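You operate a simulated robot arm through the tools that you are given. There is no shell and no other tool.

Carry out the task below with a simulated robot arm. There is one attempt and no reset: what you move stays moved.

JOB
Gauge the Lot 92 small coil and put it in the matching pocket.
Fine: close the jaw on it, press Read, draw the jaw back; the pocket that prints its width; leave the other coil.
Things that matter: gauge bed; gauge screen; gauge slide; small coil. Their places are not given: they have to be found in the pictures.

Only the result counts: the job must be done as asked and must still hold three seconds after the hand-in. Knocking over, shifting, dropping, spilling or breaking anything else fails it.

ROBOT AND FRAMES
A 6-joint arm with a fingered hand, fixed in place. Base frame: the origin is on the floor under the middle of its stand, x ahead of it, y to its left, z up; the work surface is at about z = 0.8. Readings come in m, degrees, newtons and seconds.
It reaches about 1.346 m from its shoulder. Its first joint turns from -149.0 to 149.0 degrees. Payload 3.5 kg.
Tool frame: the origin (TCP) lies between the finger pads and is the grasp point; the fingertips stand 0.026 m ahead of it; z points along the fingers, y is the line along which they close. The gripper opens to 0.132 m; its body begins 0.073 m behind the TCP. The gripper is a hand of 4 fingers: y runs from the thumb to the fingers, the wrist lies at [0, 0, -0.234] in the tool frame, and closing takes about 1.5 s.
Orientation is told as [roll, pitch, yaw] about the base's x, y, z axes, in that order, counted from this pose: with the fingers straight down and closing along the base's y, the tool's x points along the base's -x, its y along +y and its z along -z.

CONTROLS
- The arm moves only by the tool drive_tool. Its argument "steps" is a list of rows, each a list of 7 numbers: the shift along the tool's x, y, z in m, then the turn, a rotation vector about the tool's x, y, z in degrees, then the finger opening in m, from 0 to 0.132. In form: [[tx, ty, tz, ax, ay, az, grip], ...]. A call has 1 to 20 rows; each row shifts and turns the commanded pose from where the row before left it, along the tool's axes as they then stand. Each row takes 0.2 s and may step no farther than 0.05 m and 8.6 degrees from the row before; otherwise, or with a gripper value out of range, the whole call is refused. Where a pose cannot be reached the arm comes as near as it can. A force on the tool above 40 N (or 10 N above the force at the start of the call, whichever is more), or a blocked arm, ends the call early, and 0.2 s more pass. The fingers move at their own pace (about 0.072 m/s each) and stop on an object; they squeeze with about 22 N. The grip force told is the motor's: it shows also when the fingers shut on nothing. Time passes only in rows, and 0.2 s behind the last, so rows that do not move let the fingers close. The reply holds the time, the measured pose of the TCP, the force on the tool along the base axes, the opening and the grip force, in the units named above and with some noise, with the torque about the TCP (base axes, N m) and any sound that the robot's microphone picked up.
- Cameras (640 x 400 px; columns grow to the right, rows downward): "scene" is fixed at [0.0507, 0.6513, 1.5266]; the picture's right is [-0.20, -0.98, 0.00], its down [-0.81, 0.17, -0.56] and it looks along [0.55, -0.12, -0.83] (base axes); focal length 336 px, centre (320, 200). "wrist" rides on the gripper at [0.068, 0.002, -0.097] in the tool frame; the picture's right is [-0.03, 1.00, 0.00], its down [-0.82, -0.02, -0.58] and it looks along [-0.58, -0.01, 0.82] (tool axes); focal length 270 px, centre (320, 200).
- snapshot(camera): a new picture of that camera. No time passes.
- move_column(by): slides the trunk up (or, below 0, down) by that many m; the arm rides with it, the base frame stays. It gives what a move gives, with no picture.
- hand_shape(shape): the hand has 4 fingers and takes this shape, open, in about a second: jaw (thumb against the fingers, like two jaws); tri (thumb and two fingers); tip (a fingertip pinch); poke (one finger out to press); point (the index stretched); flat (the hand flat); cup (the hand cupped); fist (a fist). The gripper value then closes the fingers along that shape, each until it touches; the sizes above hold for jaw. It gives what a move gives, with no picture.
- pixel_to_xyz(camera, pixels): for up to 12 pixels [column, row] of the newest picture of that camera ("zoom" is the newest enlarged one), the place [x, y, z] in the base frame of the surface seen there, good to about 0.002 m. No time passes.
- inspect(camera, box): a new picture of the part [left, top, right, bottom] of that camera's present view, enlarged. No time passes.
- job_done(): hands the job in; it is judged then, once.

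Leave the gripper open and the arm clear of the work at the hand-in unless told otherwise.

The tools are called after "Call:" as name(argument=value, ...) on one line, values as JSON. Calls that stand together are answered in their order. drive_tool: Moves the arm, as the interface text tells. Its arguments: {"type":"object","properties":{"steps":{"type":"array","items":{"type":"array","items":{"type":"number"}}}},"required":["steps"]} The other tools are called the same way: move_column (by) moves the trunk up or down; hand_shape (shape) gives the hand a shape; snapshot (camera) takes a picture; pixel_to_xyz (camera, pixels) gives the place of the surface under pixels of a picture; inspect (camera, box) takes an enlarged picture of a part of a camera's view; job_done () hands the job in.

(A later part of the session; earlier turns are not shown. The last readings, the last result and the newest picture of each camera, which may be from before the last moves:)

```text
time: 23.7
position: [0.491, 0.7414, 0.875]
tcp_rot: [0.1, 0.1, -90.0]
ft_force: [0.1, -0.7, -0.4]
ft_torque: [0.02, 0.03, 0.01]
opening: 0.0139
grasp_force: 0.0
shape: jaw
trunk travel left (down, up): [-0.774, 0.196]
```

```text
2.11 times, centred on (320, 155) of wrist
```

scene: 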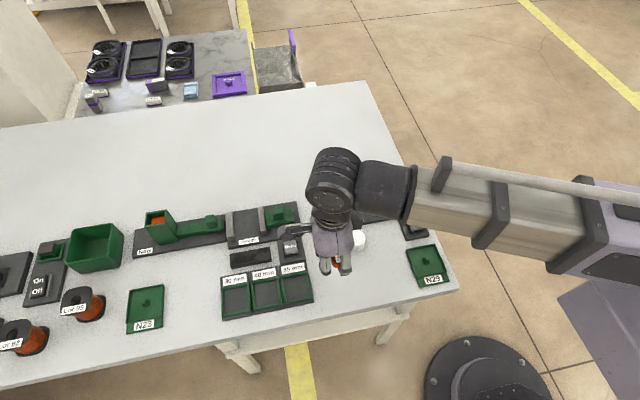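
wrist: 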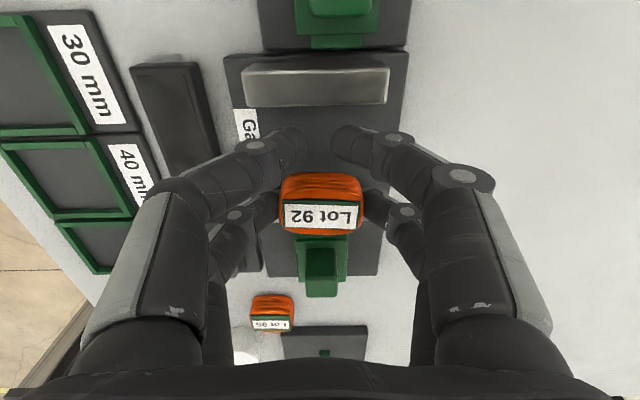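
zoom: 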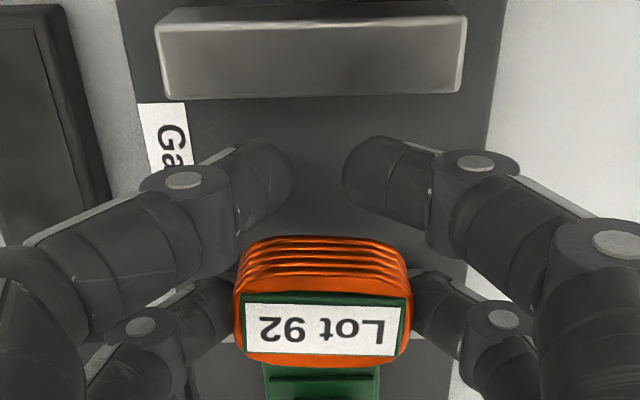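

Call:
pixel_to_xyz(camera="zoom", pixels=[[265, 143], [270, 155], [375, 140], [375, 155], [185, 180], [475, 163], [320, 362], [320, 250], [150, 185], [230, 160], [430, 150], [320, 330]])

Call:
pixel_to_xyz(camera="zoom", pixels=[[165, 45], [460, 38], [165, 95], [460, 88], [310, 35], [310, 45], [310, 92], [240, 320], [405, 320], [300, 358], [340, 358], [500, 180]])

```text
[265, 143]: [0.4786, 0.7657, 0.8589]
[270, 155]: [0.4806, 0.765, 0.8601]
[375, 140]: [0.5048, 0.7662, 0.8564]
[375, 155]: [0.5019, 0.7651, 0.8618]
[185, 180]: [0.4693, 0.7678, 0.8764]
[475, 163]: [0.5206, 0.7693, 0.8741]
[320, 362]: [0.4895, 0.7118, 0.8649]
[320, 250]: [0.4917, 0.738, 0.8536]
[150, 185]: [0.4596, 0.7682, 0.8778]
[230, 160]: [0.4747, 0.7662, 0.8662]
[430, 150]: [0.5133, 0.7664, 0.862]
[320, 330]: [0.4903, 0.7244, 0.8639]
```

```text
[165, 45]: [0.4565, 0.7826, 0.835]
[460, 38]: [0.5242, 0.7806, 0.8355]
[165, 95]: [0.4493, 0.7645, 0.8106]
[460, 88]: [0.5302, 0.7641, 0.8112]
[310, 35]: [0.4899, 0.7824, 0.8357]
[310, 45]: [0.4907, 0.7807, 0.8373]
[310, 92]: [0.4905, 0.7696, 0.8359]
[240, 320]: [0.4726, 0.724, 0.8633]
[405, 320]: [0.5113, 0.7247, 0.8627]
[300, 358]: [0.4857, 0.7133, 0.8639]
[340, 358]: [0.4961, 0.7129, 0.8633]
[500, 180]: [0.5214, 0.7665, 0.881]
```

Finger outer surface y≈0.766–0.769, coil edge y≈0.711: both fit inside the gap. I lower 32 mm into the gauge.

Call:
move_column(by=-0.02)

Call:
move_column(by=-0.012)

Call:
inspect(camera="wrist", box=[220, 60, 420, 250])

Call:
inspect(camera="scene", box=[215, 180, 305, 260])

```text
time: 24.4
position: [0.4917, 0.7407, 0.8546]
tcp_rot: [0.1, 0.0, -89.9]
ft_force: [-0.9, -0.7, -0.9]
ft_torque: [0.01, 0.04, -0.03]
opening: 0.0136
grasp_force: 0.0
shape: jaw
trunk travel left (down, up): [-0.754, 0.216]
```

```text
time: 25.0
position: [0.4904, 0.742, 0.8425]
tcp_rot: [0.1, 0.0, -90.0]
ft_force: [0.2, -0.8, 0.7]
ft_torque: [0.01, 0.03, 0.02]
opening: 0.0136
grasp_force: 0.1
shape: jaw
trunk travel left (down, up): [-0.742, 0.228]
```

```text
2.11 times, centred on (320, 155) of wrist
```

zoom: 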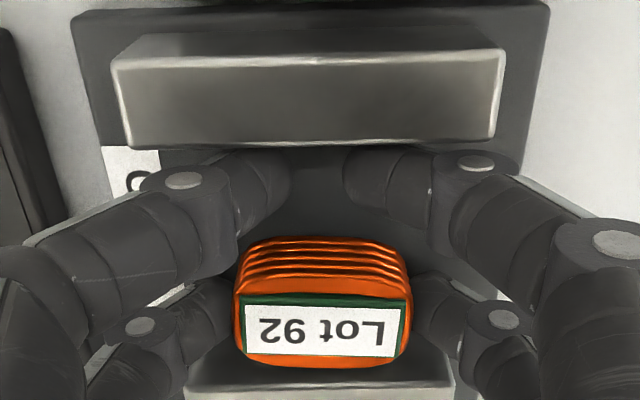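

```text
5.00 times, centred on (260, 220) of scene
```

zoom: 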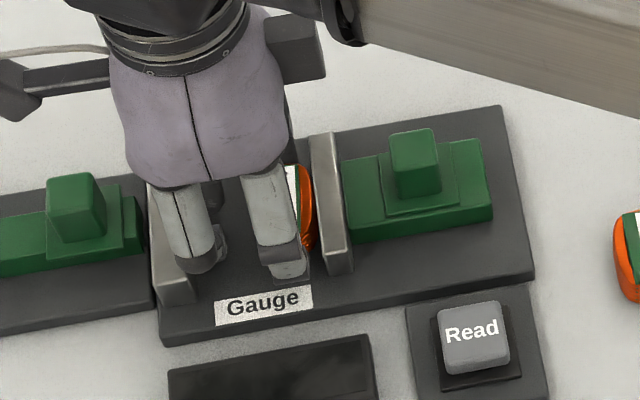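

The coil hangs just above the bed. I lower 1.5 mm more and open to 0.065.

Call:
move_column(by=-0.0015)

Call:
drive_tool(steps=[[0, 0, 0, 0, 0, 0, 0.03], [0, 0, 0, 0, 0, 0, 0.045], [0, 0, 0, 0, 0, 0, 0.06], [0, 0, 0, 0, 0, 0, 0.065], [0, 0, 0, 0, 0, 0, 0.065], [0, 0, 0, 0, 0, 0, 0.065]])

Call:
inspect(camera="wrist", box=[220, 60, 420, 250])

```text
time: 25.5
position: [0.4913, 0.7418, 0.8427]
tcp_rot: [-0.1, 0.0, -90.1]
ft_force: [0.6, 2.1, 9.3]
ft_torque: [-0.13, -0.04, 0.0]
opening: 0.0138
grasp_force: 0.1
shape: jaw
trunk travel left (down, up): [-0.74, 0.23]
```

```text
time: 26.9
position: [0.4913, 0.7422, 0.8412]
tcp_rot: [0.0, 0.0, -90.0]
ft_force: [-0.2, -0.4, -0.3]
ft_torque: [-0.01, -0.02, -0.03]
opening: 0.0644
grasp_force: 0.0
shape: jaw
trunk travel left (down, up): [-0.74, 0.23]
```

```text
2.11 times, centred on (320, 155) of wrist
```

zoom: 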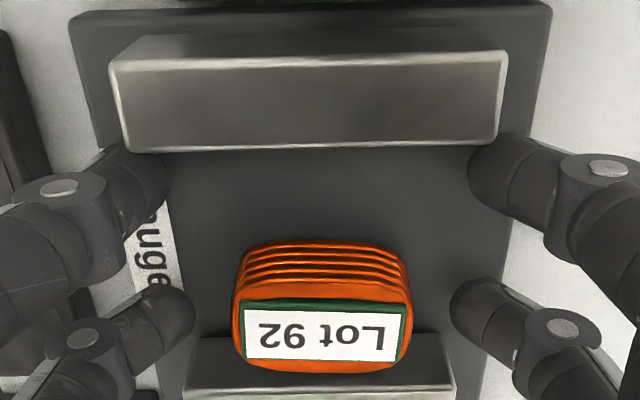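

The coil sits on the bed, released. I raise the hand and look.

Call:
move_column(by=0.03)

Call:
move_column(by=0.06)

Call:
snapshot(camera="wrist")

Call:
inspect(camera="scene", box=[215, 180, 305, 260])

```text
time: 27.6
position: [0.4912, 0.7415, 0.8711]
tcp_rot: [0.0, 0.1, -90.0]
ft_force: [-0.4, -0.4, 0.7]
ft_torque: [0.02, 0.03, -0.01]
opening: 0.0642
grasp_force: 0.1
shape: jaw
trunk travel left (down, up): [-0.77, 0.2]
```

```text
time: 28.6
position: [0.4918, 0.7407, 0.9311]
tcp_rot: [0.0, 0.1, -90.0]
ft_force: [0.6, 0.6, -0.2]
ft_torque: [0.01, -0.01, 0.01]
opening: 0.0641
grasp_force: 0.0
shape: jaw
trunk travel left (down, up): [-0.83, 0.14]
```

```text
taken
```

wrist: 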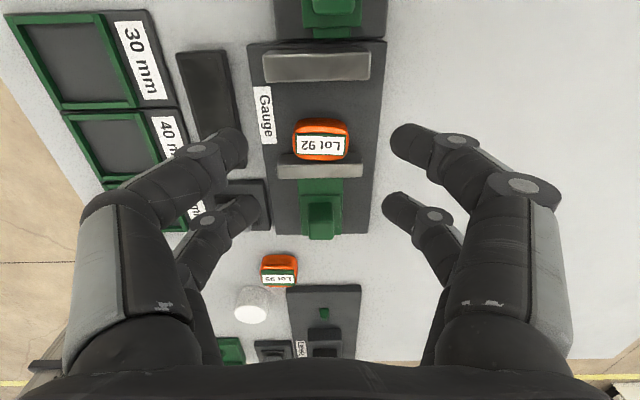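

```text
5.00 times, centred on (260, 220) of scene
```

zoom: 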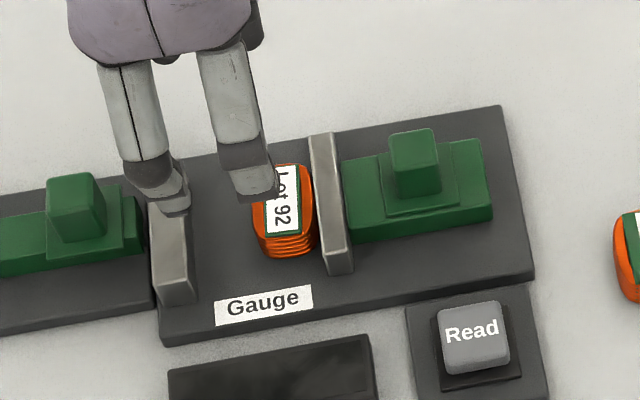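

The coil sits flat between the jaws (label centre near zoom (283,205)). Next I close the slide by pushing its knob (y≈0.649–0.667, top 0.859) toward +y with closed fingers. I move to the −y side of the knob while closing the fingers.

Call:
drive_tool(steps=[[-0.0225, 0, 0, 0, 0, 0, 0.0], [-0.0225, 0, 0, 0, 0, 0, 0.0], [-0.0225, 0, 0, 0, 0, 0, 0.0], [-0.0225, 0, 0, 0, 0, 0, 0.0], [-0.0225, 0, 0, 0, 0, 0, 0.0], [-0.0225, 0, 0, 0, 0, 0, 0.0], [0, 0, 0, 0, 0, 0, 0.0]])

Call:
snapshot(camera="wrist")

Call:
inspect(camera="scene", box=[215, 160, 345, 260])

```text
time: 30.2
position: [0.4924, 0.606, 0.9328]
tcp_rot: [-0.1, -0.1, -90.1]
ft_force: [0.1, 0.1, -0.1]
ft_torque: [0.02, 0.03, 0.0]
opening: 0.0004
grasp_force: 22.3
shape: jaw
trunk travel left (down, up): [-0.83, 0.14]
```

```text
taken
```

wrist: 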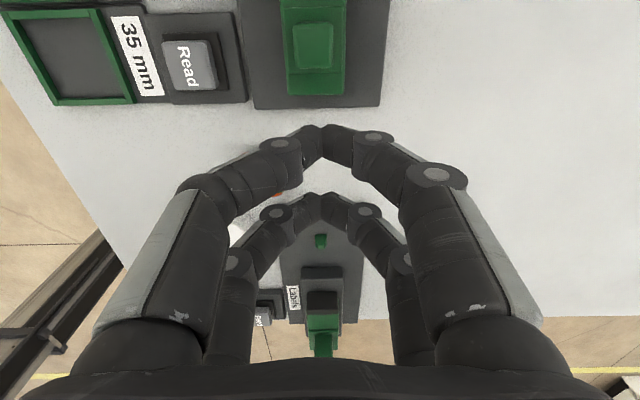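

```text
4.00 times, centred on (280, 210) of scene
```

zoom: 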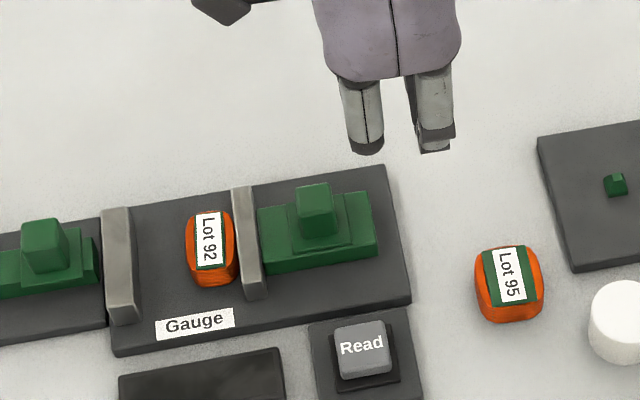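

I re-measure the knob and coil edges from this clear view.

Call:
pixel_to_xyz(camera="zoom", pixels=[[297, 188], [327, 184], [300, 212], [332, 208], [315, 198], [316, 230], [333, 225], [189, 245], [236, 245], [128, 240], [255, 215], [340, 240]])

Call:
pixel_to_xyz(camera="wrist", pixels=[[296, 25], [332, 25], [292, 60], [333, 60], [313, 66], [313, 90], [310, 130], [335, 130], [322, 160], [285, 145], [375, 137], [190, 55]])

```text
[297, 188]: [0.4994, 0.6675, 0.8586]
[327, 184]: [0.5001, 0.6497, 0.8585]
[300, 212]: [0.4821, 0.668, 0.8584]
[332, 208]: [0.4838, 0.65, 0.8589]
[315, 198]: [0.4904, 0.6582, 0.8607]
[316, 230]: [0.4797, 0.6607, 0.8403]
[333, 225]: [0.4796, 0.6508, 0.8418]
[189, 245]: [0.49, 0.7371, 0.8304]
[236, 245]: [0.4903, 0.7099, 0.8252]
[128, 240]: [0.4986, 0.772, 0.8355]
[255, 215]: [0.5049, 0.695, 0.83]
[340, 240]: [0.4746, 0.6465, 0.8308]
```

```text
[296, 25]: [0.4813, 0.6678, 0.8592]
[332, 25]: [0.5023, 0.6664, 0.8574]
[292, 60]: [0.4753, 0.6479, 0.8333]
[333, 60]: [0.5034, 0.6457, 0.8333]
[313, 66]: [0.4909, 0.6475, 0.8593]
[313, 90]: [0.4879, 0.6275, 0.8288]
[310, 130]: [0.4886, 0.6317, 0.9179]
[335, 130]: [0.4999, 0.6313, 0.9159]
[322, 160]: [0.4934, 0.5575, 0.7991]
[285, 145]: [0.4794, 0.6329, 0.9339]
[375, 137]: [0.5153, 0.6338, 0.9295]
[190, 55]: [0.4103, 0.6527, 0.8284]
```

Knob spans x 0.481–0.501, y 0.648–0.668, z 0.833–0.859; my finger side is at y≈0.633. I lower so the fingertips are at about 0.843, then push slowly +y.

Call:
move_column(by=-0.064)

Call:
drive_tool(steps=[[0.005, 0, 0, 0, 0, 0, 0.0], [0.005, 0, 0, 0, 0, 0, 0.0], [0.003, 0, 0, 0, 0, 0, 0.0], [0.003, 0, 0, 0, 0, 0, 0.0], [0.002, 0, 0, 0, 0, 0, 0.0]])

Call:
inspect(camera="scene", box=[215, 160, 345, 260])

Call:
snapshot(camera="wrist")

```text
time: 31.3
position: [0.4914, 0.6068, 0.868]
tcp_rot: [0.0, 0.0, -90.0]
ft_force: [-0.1, -0.6, 0.7]
ft_torque: [-0.01, -0.03, -0.03]
opening: 0.0
grasp_force: 22.5
shape: jaw
trunk travel left (down, up): [-0.766, 0.204]
```

```text
time: 32.5
position: [0.4923, 0.6233, 0.8683]
tcp_rot: [0.0, 0.0, -90.0]
ft_force: [0.8, -2.9, 0.2]
ft_torque: [-0.02, 0.01, 0.01]
opening: 0.0
grasp_force: 22.0
shape: jaw
trunk travel left (down, up): [-0.766, 0.204]
```

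```text
4.00 times, centred on (280, 210) of scene
```

zoom: 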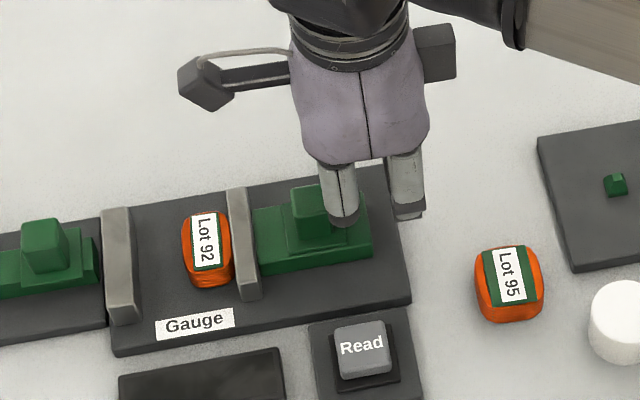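

```text
taken
```

wrist: 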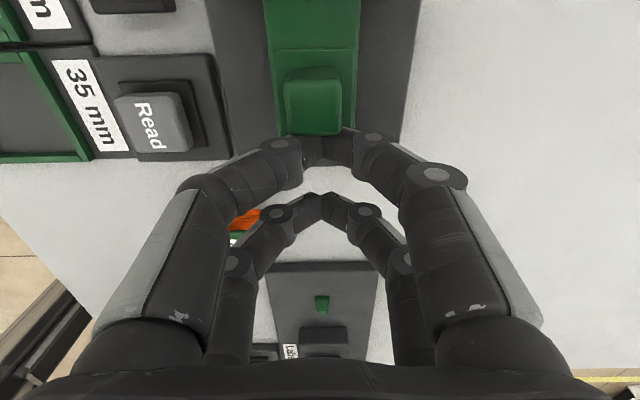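

The slide moves freely (about 3 N) and is reaching the coil. I keep pushing: 24 mm more in 3 mm steps.

Call:
drive_tool(steps=[[0.003, 0, 0, 0, 0, 0, 0.0], [0.003, 0, 0, 0, 0, 0, 0.0], [0.003, 0, 0, 0, 0, 0, 0.0], [0.003, 0, 0, 0, 0, 0, 0.0], [0.003, 0, 0, 0, 0, 0, 0.0], [0.003, 0, 0, 0, 0, 0, 0.0], [0.003, 0, 0, 0, 0, 0, 0.0], [0.003, 0, 0, 0, 0, 0, 0.0]])

Call:
inspect(camera="scene", box=[215, 160, 345, 260])

Call:
snapshot(camera="wrist")

```text
time: 34.3
position: [0.4924, 0.6481, 0.8676]
tcp_rot: [0.0, 0.0, -89.9]
ft_force: [-0.4, -1.5, 0.4]
ft_torque: [-0.06, -0.01, 0.02]
opening: 0.0
grasp_force: 21.7
shape: jaw
trunk travel left (down, up): [-0.766, 0.204]
```

```text
4.00 times, centred on (280, 210) of scene
```

zoom: 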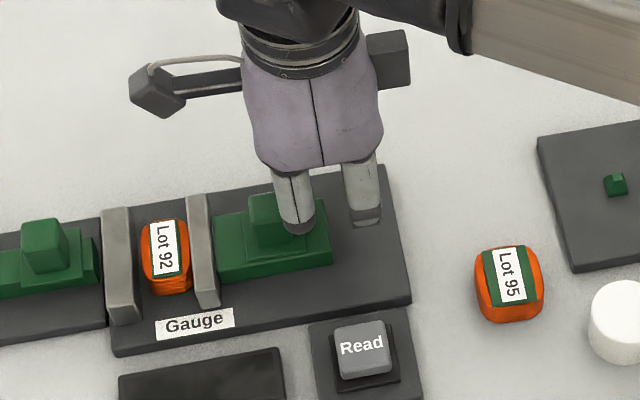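

```text
taken
```

wrist: 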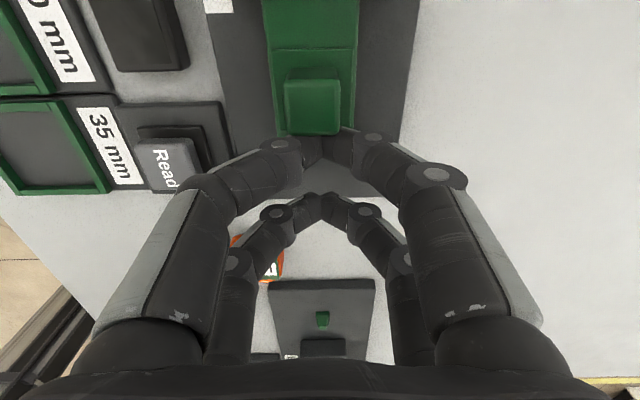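

The coil is a few mm from the fixed jaw. I continue in 1 mm steps, watching the force.

Call:
drive_tool(steps=[[0.001, 0, 0, 0, 0, 0, 0.0], [0.001, 0, 0, 0, 0, 0, 0.0], [0.001, 0, 0, 0, 0, 0, 0.0], [0.001, 0, 0, 0, 0, 0, 0.0]])

Call:
inspect(camera="scene", box=[230, 190, 290, 250])

```text
time: 35.3
position: [0.4927, 0.6536, 0.8665]
tcp_rot: [0.0, 0.1, -90.0]
ft_force: [-2.1, -2.0, 0.7]
ft_torque: [-0.01, 0.07, 0.05]
opening: 0.0
grasp_force: 22.5
shape: jaw
trunk travel left (down, up): [-0.766, 0.204]
```

```text
6.67 times, centred on (260, 220) of scene
```

zoom: 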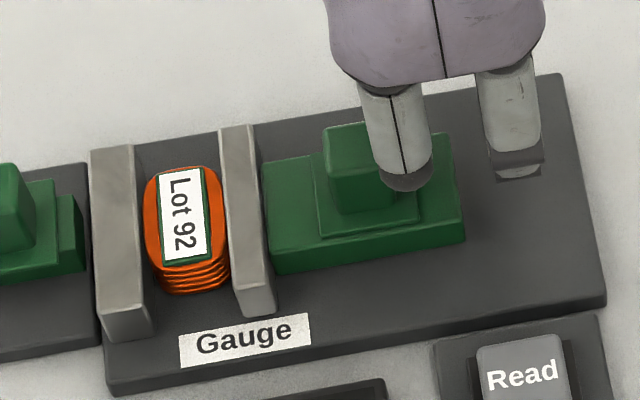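

Call:
drive_tool(steps=[[0.001, 0, 0, 0, 0, 0, 0.0], [0.001, 0, 0, 0, 0, 0, 0.0], [0, 0, 0, 0, 0, 0, 0.0]])

Call:
inspect(camera="scene", box=[230, 190, 290, 250])

```text
time: 36.1
position: [0.4915, 0.6548, 0.8677]
tcp_rot: [0.0, 0.0, -90.0]
ft_force: [-0.6, -5.6, -0.3]
ft_torque: [-0.13, 0.02, 0.0]
opening: 0.0
grasp_force: 22.1
shape: jaw
trunk travel left (down, up): [-0.766, 0.204]
```

```text
6.67 times, centred on (260, 220) of scene
```

zoom: 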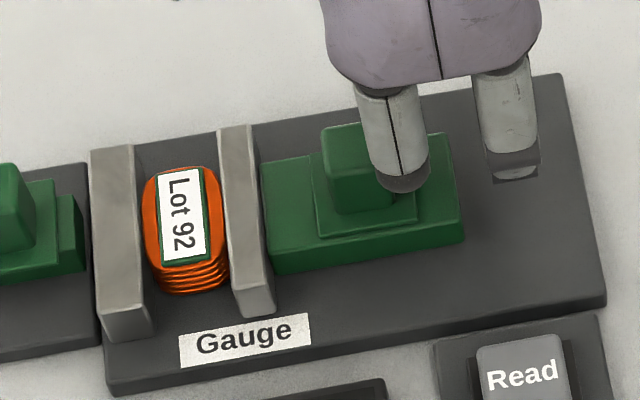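

Force rises to about 5.6 N, suggesting contact. One more small step to confirm.

Call:
drive_tool(steps=[[0.0007, 0, 0, 0, 0, 0, 0.0], [0, 0, 0, 0, 0, 0, 0.0]])

Call:
drive_tool(steps=[[0.0008, 0, 0, 0, 0, 0, 0.0], [0, 0, 0, 0, 0, 0, 0.0]])

Call:
inspect(camera="scene", box=[230, 190, 290, 250])

```text
time: 36.7
position: [0.4925, 0.6536, 0.8667]
tcp_rot: [0.0, 0.0, -90.0]
ft_force: [0.0, -10.9, -1.1]
ft_torque: [-0.17, -0.05, 0.02]
opening: 0.0
grasp_force: 22.4
shape: jaw
trunk travel left (down, up): [-0.766, 0.204]
```

```text
time: 37.3
position: [0.4933, 0.6553, 0.869]
tcp_rot: [0.0, -0.1, -90.1]
ft_force: [0.7, -16.8, -2.2]
ft_torque: [-0.31, 0.01, -0.03]
opening: 0.0002
grasp_force: 21.9
shape: jaw
trunk travel left (down, up): [-0.766, 0.204]
```

```text
6.67 times, centred on (260, 220) of scene
```

zoom: 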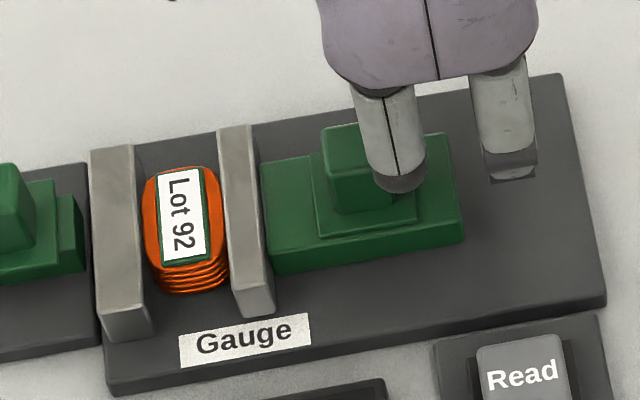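

Force climbs to 17 N with no further motion: the jaw is closed on the coil. I back the hand away and raise it.

Call:
drive_tool(steps=[[-0.004, 0, 0, 0, 0, 0, 0.0], [-0.006, 0, 0, 0, 0, 0, 0.0], [-0.01, 0, 0, 0, 0, 0, 0.0]])

Call:
move_column(by=0.065)

Call:
inspect(camera="scene", box=[215, 160, 345, 260])

Call:
pixel_to_xyz(camera="zoom", pixels=[[361, 342], [345, 330], [380, 328], [347, 355], [385, 350], [345, 385], [400, 370], [315, 335]])

```text
time: 38.1
position: [0.4909, 0.6369, 0.8673]
tcp_rot: [0.0, 0.0, -89.9]
ft_force: [-1.2, 0.0, 0.3]
ft_torque: [0.01, -0.04, -0.01]
opening: 0.0
grasp_force: 21.4
shape: jaw
trunk travel left (down, up): [-0.766, 0.204]
```

```text
time: 39.1
position: [0.4932, 0.638, 0.9316]
tcp_rot: [0.1, 0.1, -90.0]
ft_force: [0.1, 0.2, 0.1]
ft_torque: [-0.01, 0.01, 0.02]
opening: 0.0
grasp_force: 21.9
shape: jaw
trunk travel left (down, up): [-0.831, 0.139]
```

```text
4.00 times, centred on (280, 210) of scene
```

zoom: 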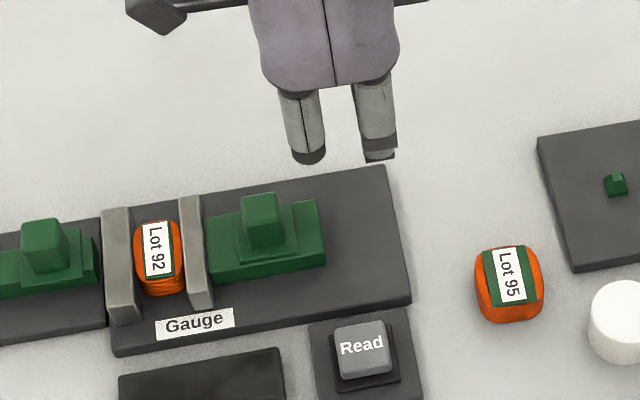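

```text
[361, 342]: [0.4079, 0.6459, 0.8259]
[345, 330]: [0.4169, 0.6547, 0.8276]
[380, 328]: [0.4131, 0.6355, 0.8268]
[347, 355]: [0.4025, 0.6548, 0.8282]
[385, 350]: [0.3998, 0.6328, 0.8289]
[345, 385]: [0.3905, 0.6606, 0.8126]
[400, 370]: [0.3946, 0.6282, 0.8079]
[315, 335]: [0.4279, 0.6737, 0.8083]
```

The slide stays put against the coil. I take the poke shape to press Read (button centre about (0.407, 0.6445), top 0.828) and see where the finger ends up.

Call:
hand_shape(shape="poke")

Call:
snapshot(camera="wrist")

Call:
inspect(camera="scene", box=[215, 130, 345, 260])

```text
time: 40.0
position: [0.4919, 0.637, 0.9327]
tcp_rot: [0.0, -0.1, -90.1]
ft_force: [0.2, -0.8, 0.0]
ft_torque: [-0.04, 0.01, 0.0]
opening: 0.0
grasp_force: 0.0
shape: poke
trunk travel left (down, up): [-0.831, 0.139]
```

```text
taken
```

wrist: 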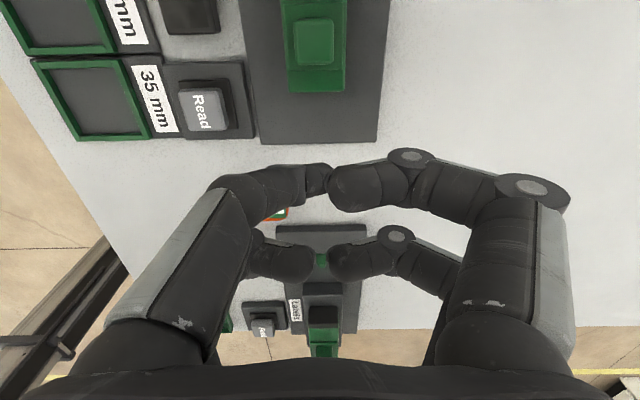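

```text
3.08 times, centred on (280, 195) of scene
```

zoom: 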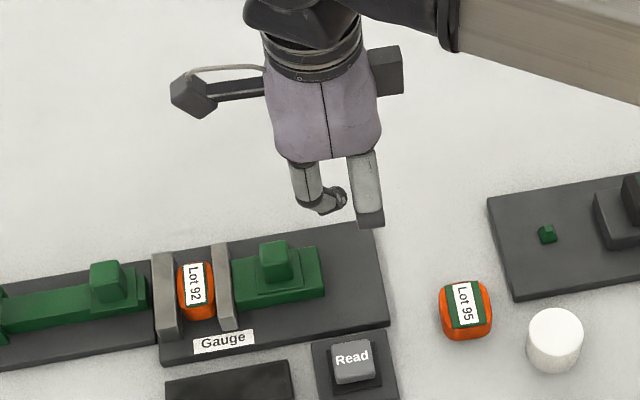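

Call:
pixel_to_xyz(camera="zoom", pixels=[[370, 222], [360, 222], [382, 218], [370, 205], [325, 205], [342, 195], [310, 190], [302, 170]])

Call:
inspect(camera="scene", box=[285, 170, 345, 210])

```text
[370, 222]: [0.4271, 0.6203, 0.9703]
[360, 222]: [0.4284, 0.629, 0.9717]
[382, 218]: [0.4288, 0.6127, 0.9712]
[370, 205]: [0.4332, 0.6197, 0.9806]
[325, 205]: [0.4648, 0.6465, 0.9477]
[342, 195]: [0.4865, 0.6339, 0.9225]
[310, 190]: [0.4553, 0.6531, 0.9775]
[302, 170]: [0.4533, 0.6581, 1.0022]
```

```text
10.00 times, centred on (315, 190) of scene
```

zoom: 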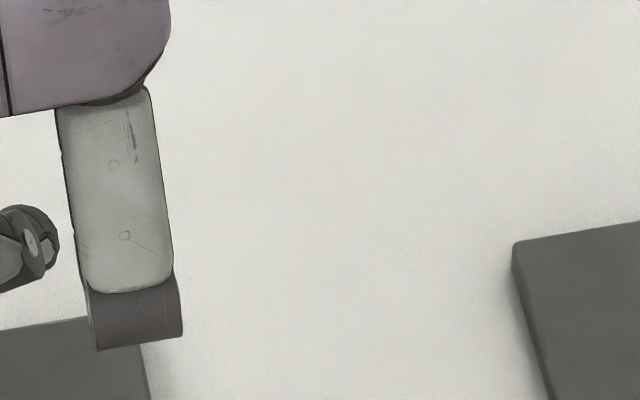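

Poke curls the fingers in a way that leaves no tip clearly lowest. Closed jaw fingers give well-known tips (0.026 below the TCP), so I go back to jaw, closed, and press with the +y tip pair.

Call:
hand_shape(shape="jaw")

Call:
drive_tool(steps=[[0, 0, 0, 0, 0, 0, 0.0], [0, 0, 0, 0, 0, 0, 0.0], [0, 0, 0, 0, 0, 0, 0.0], [0, 0, 0, 0, 0, 0, 0.0], [0, 0, 0, 0, 0, 0, 0.0], [0, 0, 0, 0, 0, 0, 0.0], [0, 0, 0, 0, 0, 0, 0.0], [0, 0, 0, 0, 0, 0, 0.0]])

Call:
snapshot(camera="wrist")

Call:
pixel_to_xyz(camera="wrist", pixels=[[200, 105], [180, 95], [220, 95], [188, 128], [228, 122], [205, 90], [207, 125], [322, 130], [310, 135], [335, 133]])

```text
time: 40.9
position: [0.4932, 0.6376, 0.9322]
tcp_rot: [0.1, 0.0, -90.0]
ft_force: [0.4, 0.4, 0.1]
ft_torque: [-0.02, 0.02, -0.04]
opening: 0.132
grasp_force: 0.0
shape: jaw
trunk travel left (down, up): [-0.831, 0.139]
```

```text
time: 42.7
position: [0.4917, 0.636, 0.9322]
tcp_rot: [-0.1, 0.1, -90.1]
ft_force: [0.4, 0.1, 1.2]
ft_torque: [0.05, -0.02, 0.0]
opening: 0.0001
grasp_force: 22.7
shape: jaw
trunk travel left (down, up): [-0.831, 0.139]
```

```text
taken
```

wrist: 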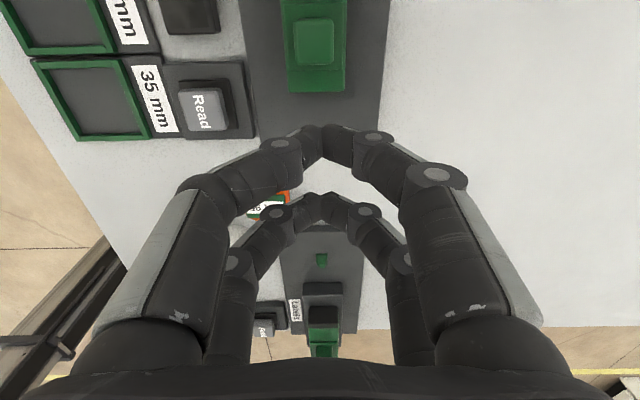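

```text
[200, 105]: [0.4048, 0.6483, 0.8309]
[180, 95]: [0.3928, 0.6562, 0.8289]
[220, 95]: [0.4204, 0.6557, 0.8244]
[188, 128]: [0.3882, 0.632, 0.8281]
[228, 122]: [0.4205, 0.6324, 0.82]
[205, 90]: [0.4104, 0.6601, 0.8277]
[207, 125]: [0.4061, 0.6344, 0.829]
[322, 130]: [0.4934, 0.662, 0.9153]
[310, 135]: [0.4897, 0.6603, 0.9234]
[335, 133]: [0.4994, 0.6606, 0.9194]
```

Button spans about x 0.393–0.419, y 0.633–0.658, top 0.828. I move so the +y fingertip pair is over its centre (TCP at (0.406, 0.6275)) and lower to just above it.

Call:
drive_tool(steps=[[-0.003, -0.029, 0, 0, 0, 0, 0.0], [-0.003, -0.029, 0, 0, 0, 0, 0.0], [-0.003, -0.0285, 0, 0, 0, 0, 0.0], [0, 0, 0, 0, 0, 0, 0.0]])

Call:
move_column(by=-0.07)

Call:
inspect(camera="scene", box=[225, 190, 335, 280])

Call:
snapshot(camera="wrist")

```text
time: 43.7
position: [0.4028, 0.6314, 0.9322]
tcp_rot: [0.0, 0.0, -90.0]
ft_force: [1.0, 0.5, -0.1]
ft_torque: [-0.02, -0.02, 0.01]
opening: 0.0001
grasp_force: 21.9
shape: jaw
trunk travel left (down, up): [-0.831, 0.139]
```

```text
time: 44.8
position: [0.4038, 0.6303, 0.863]
tcp_rot: [0.0, 0.0, -90.0]
ft_force: [-0.5, 0.6, 0.0]
ft_torque: [0.02, -0.02, 0.0]
opening: 0.0
grasp_force: 21.9
shape: jaw
trunk travel left (down, up): [-0.761, 0.209]
```

```text
4.44 times, centred on (280, 235) of scene
```

zoom: 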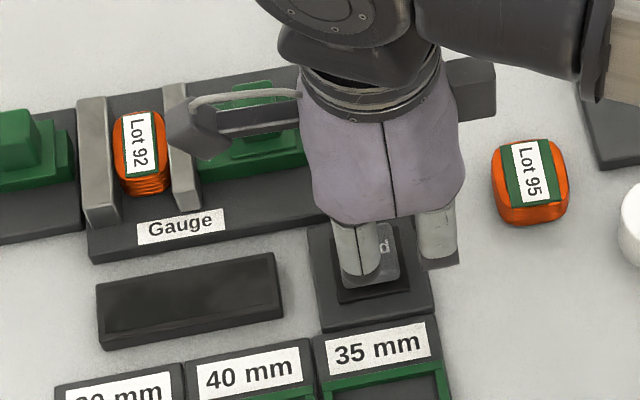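

```text
taken
```

wrist: 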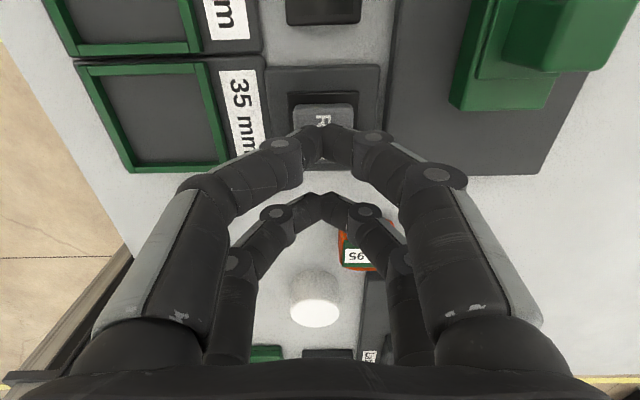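

The tips are over the Read button. I lower in small steps while watching the force and listening for a sound.

Call:
move_column(by=-0.006)

Call:
move_column(by=-0.002)

```text
time: 45.3
position: [0.4039, 0.6311, 0.8577]
tcp_rot: [-0.1, 0.1, -90.0]
ft_force: [-0.1, 1.0, 0.8]
ft_torque: [0.02, 0.01, 0.01]
opening: 0.0
grasp_force: 21.6
shape: jaw
trunk travel left (down, up): [-0.755, 0.215]
```

```text
time: 45.9
position: [0.404, 0.632, 0.854]
tcp_rot: [0.0, 0.0, -90.0]
ft_force: [1.1, 0.5, 1.4]
ft_torque: [0.05, -0.05, -0.04]
opening: 0.0
grasp_force: 21.7
shape: jaw
trunk travel left (down, up): [-0.753, 0.217]
```

Call:
move_column(by=-0.002)

Call:
move_column(by=-0.002)

Call:
inspect(camera="scene", box=[225, 190, 335, 280])

```text
time: 46.4
position: [0.4016, 0.6309, 0.8527]
tcp_rot: [-0.1, 0.0, -90.1]
ft_force: [0.1, 1.0, 2.0]
ft_torque: [0.07, -0.06, -0.05]
opening: 0.0
grasp_force: 22.0
shape: jaw
trunk travel left (down, up): [-0.751, 0.219]
heard: click
```

```text
time: 46.9
position: [0.4024, 0.6308, 0.8504]
tcp_rot: [0.0, -0.1, -90.1]
ft_force: [1.3, 1.3, 5.2]
ft_torque: [0.13, -0.12, -0.01]
opening: 0.0
grasp_force: 21.7
shape: jaw
trunk travel left (down, up): [-0.749, 0.221]
```

```text
4.44 times, centred on (280, 235) of scene
```

zoom: 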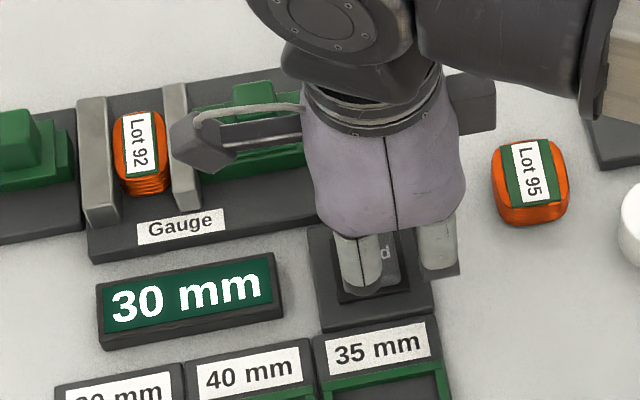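

Click heard, and the screen reads "30 mm". I raise the hand and look at the knob's new place before drawing the jaw back.

Call:
move_column(by=0.082)

Call:
drive_tool(steps=[[0, 0.029, 0, 0, 0, 0, 0.0], [0, 0.029, 0, 0, 0, 0, 0.0], [0, 0.03, 0, 0, 0, 0, 0.0], [0, 0, 0, 0, 0, 0, 0.0]])

Call:
inspect(camera="scene", box=[215, 160, 345, 260])

Call:
pixel_to_xyz(camera="zoom", pixels=[[242, 195], [275, 192], [244, 222], [278, 218], [260, 208], [196, 245], [182, 250], [139, 250], [130, 240], [185, 205], [200, 202]])

```text
time: 48.1
position: [0.4023, 0.6318, 0.9323]
tcp_rot: [0.0, 0.1, -90.1]
ft_force: [0.2, -0.5, 0.5]
ft_torque: [-0.02, -0.01, 0.0]
opening: 0.0002
grasp_force: 21.7
shape: jaw
trunk travel left (down, up): [-0.831, 0.139]
```

```text
time: 49.1
position: [0.4909, 0.6318, 0.9331]
tcp_rot: [0.0, 0.0, -90.0]
ft_force: [0.5, 0.1, -0.3]
ft_torque: [0.04, 0.02, -0.03]
opening: 0.0
grasp_force: 22.3
shape: jaw
trunk travel left (down, up): [-0.831, 0.139]
```

```text
4.00 times, centred on (280, 210) of scene
```

zoom: 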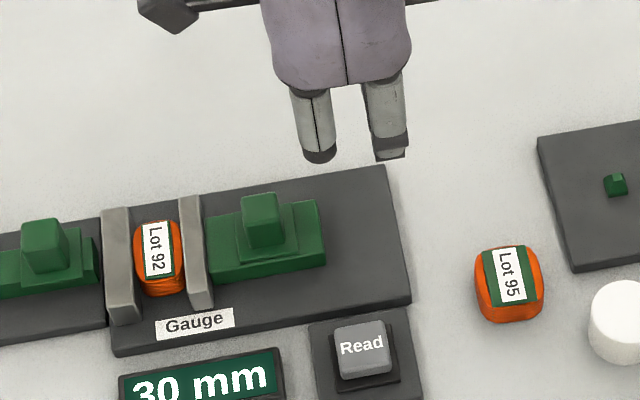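

```text
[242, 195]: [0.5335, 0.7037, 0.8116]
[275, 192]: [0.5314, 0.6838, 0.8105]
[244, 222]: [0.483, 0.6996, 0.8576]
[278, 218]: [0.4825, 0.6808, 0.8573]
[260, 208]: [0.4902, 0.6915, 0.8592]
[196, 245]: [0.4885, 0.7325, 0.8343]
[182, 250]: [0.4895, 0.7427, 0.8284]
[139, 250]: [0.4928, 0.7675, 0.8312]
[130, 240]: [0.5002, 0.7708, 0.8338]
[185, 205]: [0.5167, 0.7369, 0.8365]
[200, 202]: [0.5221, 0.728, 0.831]
```

Knob is now at y 0.681–0.701. I move over to its +y side (hand centre y≈0.738), lower, and push −y.

Call:
drive_tool(steps=[[0.0265, 0, 0, 0, 0, 0, 0.0], [0.0265, 0, 0, 0, 0, 0, 0.0], [0.0265, 0, 0, 0, 0, 0, 0.0], [0.0265, 0, 0, 0, 0, 0, 0.0], [0, 0, 0, 0, 0, 0, 0.0]])

Call:
snapshot(camera="wrist")

```text
time: 50.3
position: [0.4924, 0.7366, 0.9325]
tcp_rot: [0.0, 0.0, -90.0]
ft_force: [-0.3, 0.0, 0.8]
ft_torque: [0.01, -0.02, -0.03]
opening: 0.0
grasp_force: 22.5
shape: jaw
trunk travel left (down, up): [-0.831, 0.139]
```

```text
taken
```

wrist: 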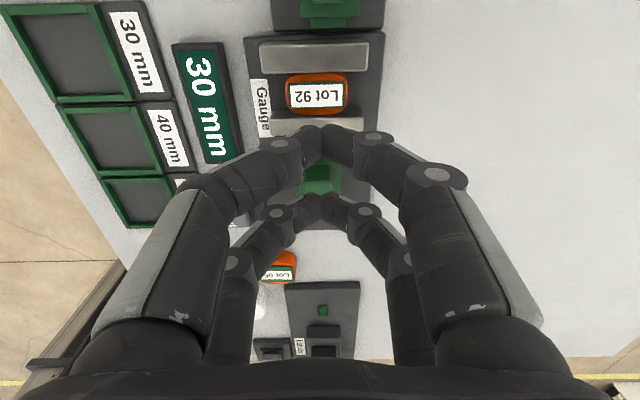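

Call:
move_column(by=-0.063)

Call:
drive_tool(steps=[[-0.004, 0, 0, 0, 0, 0, 0.0], [-0.004, 0, 0, 0, 0, 0, 0.0], [-0.003, 0, 0, 0, 0, 0, 0.0], [-0.003, 0, 0, 0, 0, 0, 0.0]])

Call:
inspect(camera="scene", box=[215, 160, 345, 260])

```text
time: 51.3
position: [0.4934, 0.7357, 0.8706]
tcp_rot: [0.0, 0.1, -90.0]
ft_force: [-0.3, -0.6, 0.4]
ft_torque: [-0.04, 0.02, 0.01]
opening: 0.0002
grasp_force: 22.2
shape: jaw
trunk travel left (down, up): [-0.768, 0.202]
```

```text
time: 52.3
position: [0.4926, 0.7232, 0.8697]
tcp_rot: [0.0, 0.0, -90.0]
ft_force: [0.5, 1.1, 0.2]
ft_torque: [0.02, 0.0, 0.0]
opening: 0.0001
grasp_force: 21.5
shape: jaw
trunk travel left (down, up): [-0.768, 0.202]
```

```text
4.00 times, centred on (280, 210) of scene
```

zoom: 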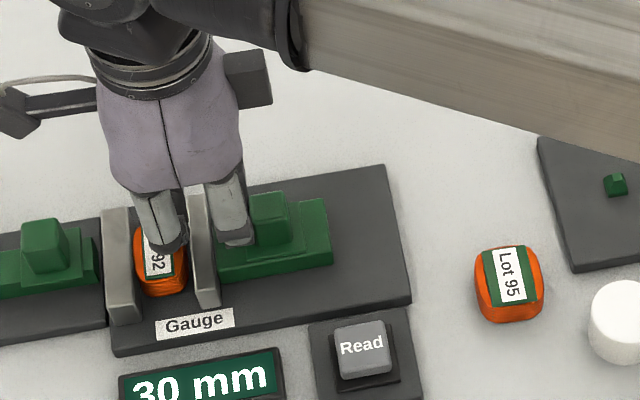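

The slide is moving back. I continue drawing it back 24 mm.

Call:
drive_tool(steps=[[-0.003, 0, 0, 0, 0, 0, 0.0], [-0.003, 0, 0, 0, 0, 0, 0.0], [-0.003, 0, 0, 0, 0, 0, 0.0], [-0.003, 0, 0, 0, 0, 0, 0.0], [-0.003, 0, 0, 0, 0, 0, 0.0], [-0.003, 0, 0, 0, 0, 0, 0.0], [-0.003, 0, 0, 0, 0, 0, 0.0], [-0.003, 0, 0, 0, 0, 0, 0.0]])

Call:
inspect(camera="scene", box=[215, 160, 345, 260])

```text
time: 54.1
position: [0.4931, 0.6977, 0.8692]
tcp_rot: [0.0, 0.0, -89.9]
ft_force: [-0.6, 0.9, -0.4]
ft_torque: [-0.01, 0.01, -0.04]
opening: 0.0002
grasp_force: 21.8
shape: jaw
trunk travel left (down, up): [-0.768, 0.202]
```

```text
4.00 times, centred on (280, 210) of scene
```

zoom: 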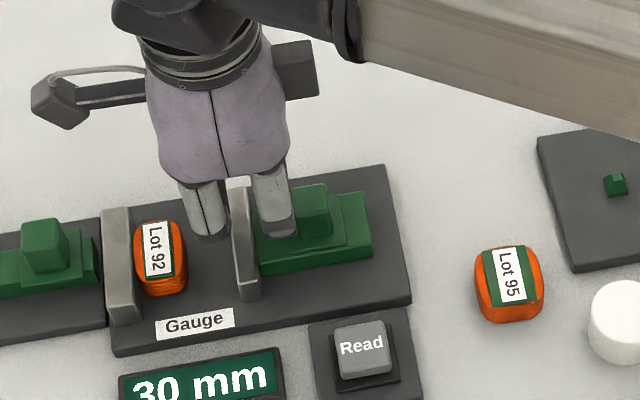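

Nearly back to its starting place. I push a few mm more in 1 mm steps, watching for the end stop.

Call:
drive_tool(steps=[[-0.001, 0, 0, 0, 0, 0, 0.0], [-0.001, 0, 0, 0, 0, 0, 0.0], [-0.001, 0, 0, 0, 0, 0, 0.0], [0, 0, 0, 0, 0, 0, 0.0]])

Call:
drive_tool(steps=[[-0.001, 0, 0, 0, 0, 0, 0.0], [-0.0005, 0, 0, 0, 0, 0, 0.0], [0, 0, 0, 0, 0, 0, 0.0]])

Call:
inspect(camera="scene", box=[215, 160, 345, 260])

```text
time: 55.1
position: [0.4943, 0.6951, 0.8687]
tcp_rot: [0.1, 0.1, -90.0]
ft_force: [-0.3, 2.0, 0.3]
ft_torque: [-0.01, 0.04, -0.03]
opening: 0.0
grasp_force: 22.4
shape: jaw
trunk travel left (down, up): [-0.768, 0.202]
```

```text
time: 55.9
position: [0.4932, 0.6943, 0.87]
tcp_rot: [0.1, 0.0, -90.0]
ft_force: [1.9, 3.1, 0.2]
ft_torque: [0.05, 0.0, 0.03]
opening: 0.0
grasp_force: 21.8
shape: jaw
trunk travel left (down, up): [-0.768, 0.202]
```

```text
4.00 times, centred on (280, 210) of scene
```

zoom: 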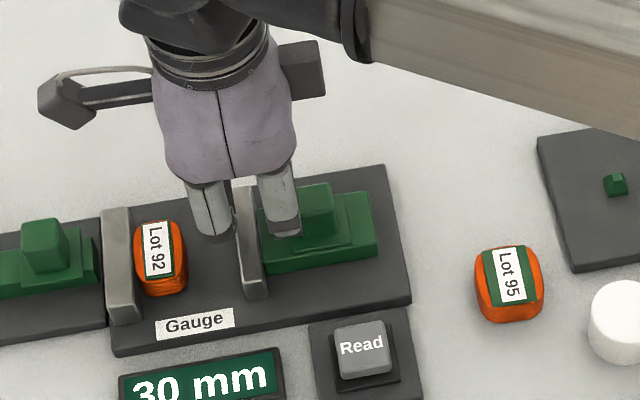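

The slide is back at its start (right edge at zoom column 378, originally 377). I back off the knob, raise the hand, and measure the coil against the fixed jaw.

Call:
drive_tool(steps=[[0.003, 0, 0, 0, 0, 0, 0.0], [0.003, 0, 0, 0, 0, 0, 0.0]])

Call:
move_column(by=0.06)

Call:
drive_tool(steps=[[0.013, -0.0005, 0, 0, 0, 0, 0.065], [0.013, -0.0005, 0, 0, 0, 0, 0.065], [0.0125, 0, 0, 0, 0, 0, 0.065], [0, 0, 0, 0, 0, 0, 0.065], [0, 0, 0, 0, 0, 0, 0.065]])

Call:
inspect(camera="wrist", box=[220, 20, 420, 220])

Call:
inspect(camera="scene", box=[215, 160, 345, 260])

```text
time: 56.5
position: [0.4927, 0.6987, 0.8694]
tcp_rot: [0.0, -0.1, -90.0]
ft_force: [-0.5, 0.7, 0.9]
ft_torque: [0.02, 0.04, 0.0]
opening: 0.0
grasp_force: 22.0
shape: jaw
trunk travel left (down, up): [-0.768, 0.202]
```

```text
time: 57.5
position: [0.4929, 0.6992, 0.9285]
tcp_rot: [0.0, 0.0, -90.0]
ft_force: [0.2, -0.2, 0.9]
ft_torque: [-0.01, 0.0, -0.03]
opening: 0.0002
grasp_force: 22.4
shape: jaw
trunk travel left (down, up): [-0.828, 0.142]
```

```text
time: 58.7
position: [0.4922, 0.7365, 0.9293]
tcp_rot: [0.1, 0.0, -90.0]
ft_force: [-0.5, -0.8, -0.3]
ft_torque: [0.04, -0.01, -0.01]
opening: 0.0647
grasp_force: 0.0
shape: jaw
trunk travel left (down, up): [-0.828, 0.142]
```

```text
2.00 times, centred on (320, 120) of wrist
```

zoom: 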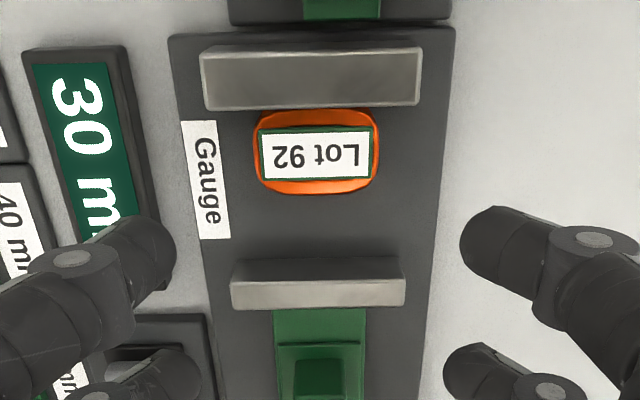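

```text
4.00 times, centred on (280, 210) of scene
```

zoom: 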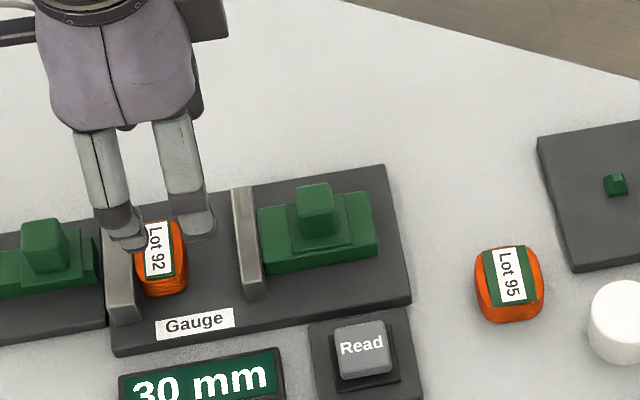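

Call:
inspect(camera="wrist", box=[270, 30, 370, 180])

```text
2.67 times, centred on (320, 105) of wrist
```

zoom: 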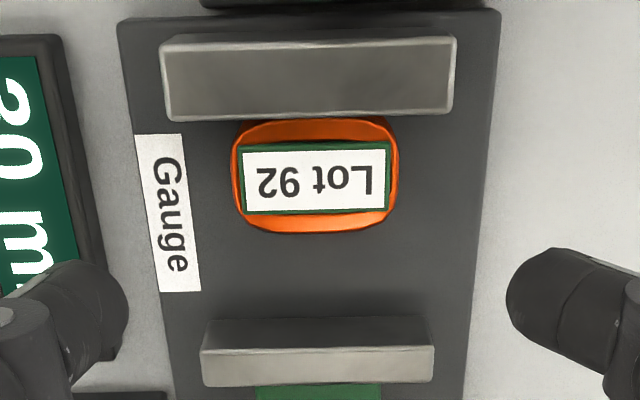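

Call:
pixel_to_xyz(camera="zoom", pixels=[[245, 152], [388, 148], [392, 210], [243, 215], [316, 182], [314, 123], [316, 228], [236, 180], [396, 178], [310, 60], [316, 350], [316, 328]])

Call:
pixel_to_xyz(camera="zoom", pixels=[[290, 122], [340, 122], [310, 118], [310, 105], [310, 45], [290, 229], [340, 229], [316, 322], [316, 290], [316, 258], [120, 300], [515, 290]])

```text
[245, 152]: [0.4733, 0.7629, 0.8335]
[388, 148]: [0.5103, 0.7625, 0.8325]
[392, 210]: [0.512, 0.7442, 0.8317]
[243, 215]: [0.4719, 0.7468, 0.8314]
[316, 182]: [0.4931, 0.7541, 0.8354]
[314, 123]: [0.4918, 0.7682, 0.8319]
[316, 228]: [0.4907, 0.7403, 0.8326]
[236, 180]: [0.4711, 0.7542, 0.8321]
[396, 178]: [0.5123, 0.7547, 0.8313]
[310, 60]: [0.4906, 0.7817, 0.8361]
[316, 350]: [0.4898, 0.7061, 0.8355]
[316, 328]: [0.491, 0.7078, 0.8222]
```

```text
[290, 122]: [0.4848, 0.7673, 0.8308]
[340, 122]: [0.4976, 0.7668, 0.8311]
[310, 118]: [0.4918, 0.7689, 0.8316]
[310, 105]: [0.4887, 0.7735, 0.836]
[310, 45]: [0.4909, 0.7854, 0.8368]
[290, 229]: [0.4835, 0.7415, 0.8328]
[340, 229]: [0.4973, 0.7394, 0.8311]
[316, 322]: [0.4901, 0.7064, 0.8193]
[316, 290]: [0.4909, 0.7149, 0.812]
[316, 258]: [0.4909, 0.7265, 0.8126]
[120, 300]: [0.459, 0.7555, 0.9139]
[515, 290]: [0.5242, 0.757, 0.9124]
```

Coil: x 0.4705–0.513, y 0.740–0.7695, centre about (0.492, 0.755); the +y finger pair (y≈0.7555) is aligned with it, and both outer finger sides clear the jaws by 4–6 mm. I lower in two stages.

Call:
move_column(by=-0.055)

Call:
inspect(camera="wrist", box=[220, 60, 420, 250])

Call:
pixel_to_xyz(camera="zoom", pixels=[[155, 155], [175, 165], [485, 150], [470, 160], [90, 180], [570, 165], [320, 190], [320, 130]])

```text
time: 59.7
position: [0.4927, 0.7363, 0.8743]
tcp_rot: [0.1, -0.1, -90.0]
ft_force: [-0.3, -0.4, 0.4]
ft_torque: [0.01, 0.0, -0.02]
opening: 0.0643
grasp_force: 0.1
shape: jaw
trunk travel left (down, up): [-0.773, 0.197]
```

```text
2.11 times, centred on (320, 155) of wrist
```

zoom: 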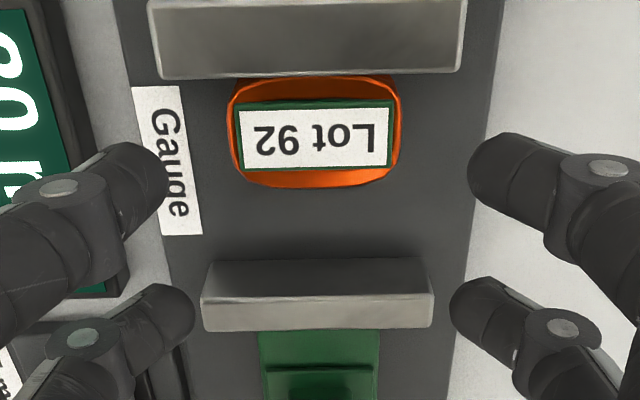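

```text
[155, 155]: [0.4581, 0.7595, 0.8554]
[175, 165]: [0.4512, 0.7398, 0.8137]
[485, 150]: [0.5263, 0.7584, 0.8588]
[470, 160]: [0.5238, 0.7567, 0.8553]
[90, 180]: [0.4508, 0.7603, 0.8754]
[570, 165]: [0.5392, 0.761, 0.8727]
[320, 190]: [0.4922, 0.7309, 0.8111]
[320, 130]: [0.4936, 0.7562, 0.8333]
```

Call:
move_column(by=-0.02)

Call:
move_column(by=-0.0155)

Call:
inspect(camera="wrist", box=[220, 60, 420, 250])

```text
time: 60.3
position: [0.4925, 0.7364, 0.8551]
tcp_rot: [0.1, -0.1, -90.0]
ft_force: [-0.4, -0.3, -0.6]
ft_torque: [0.05, 0.0, -0.01]
opening: 0.0644
grasp_force: 0.0
shape: jaw
trunk travel left (down, up): [-0.753, 0.217]
```

```text
time: 61.0
position: [0.4914, 0.736, 0.8391]
tcp_rot: [0.0, 0.0, -90.0]
ft_force: [-0.6, -0.3, 1.4]
ft_torque: [-0.01, 0.0, 0.03]
opening: 0.0649
grasp_force: 0.1
shape: jaw
trunk travel left (down, up): [-0.738, 0.232]
```

```text
2.11 times, centred on (320, 155) of wrist
```

zoom: 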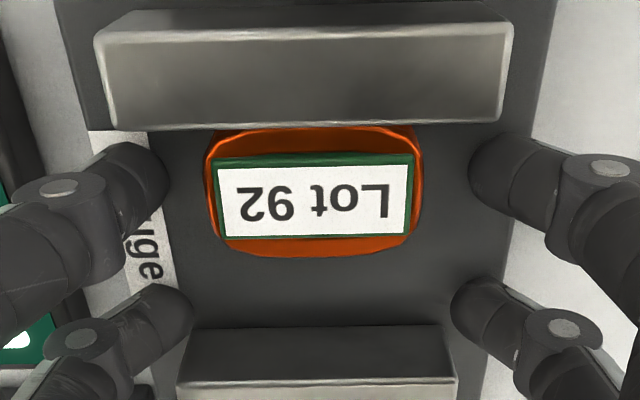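

The +y pair straddles the coil ends. I close in stages and squeeze.

Call:
drive_tool(steps=[[0, 0, 0, 0, 0, 0, 0.04], [0, 0, 0, 0, 0, 0, 0.04], [0, 0, 0, 0, 0, 0, 0.034], [0, 0, 0, 0, 0, 0, 0.034], [0, 0, 0, 0, 0, 0, 0.03], [0, 0, 0, 0, 0, 0, 0.03]])

Call:
inspect(camera="wrist", box=[220, 60, 420, 250])

```text
time: 62.4
position: [0.4907, 0.7365, 0.8391]
tcp_rot: [0.0, 0.0, -90.0]
ft_force: [0.0, 0.4, 5.0]
ft_torque: [-0.04, -0.02, 0.0]
opening: 0.0248
grasp_force: 0.1
shape: jaw
trunk travel left (down, up): [-0.738, 0.232]
```

```text
2.11 times, centred on (320, 155) of wrist
```

zoom: 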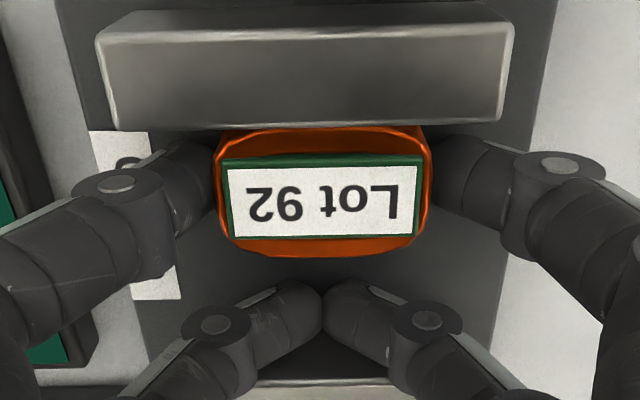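

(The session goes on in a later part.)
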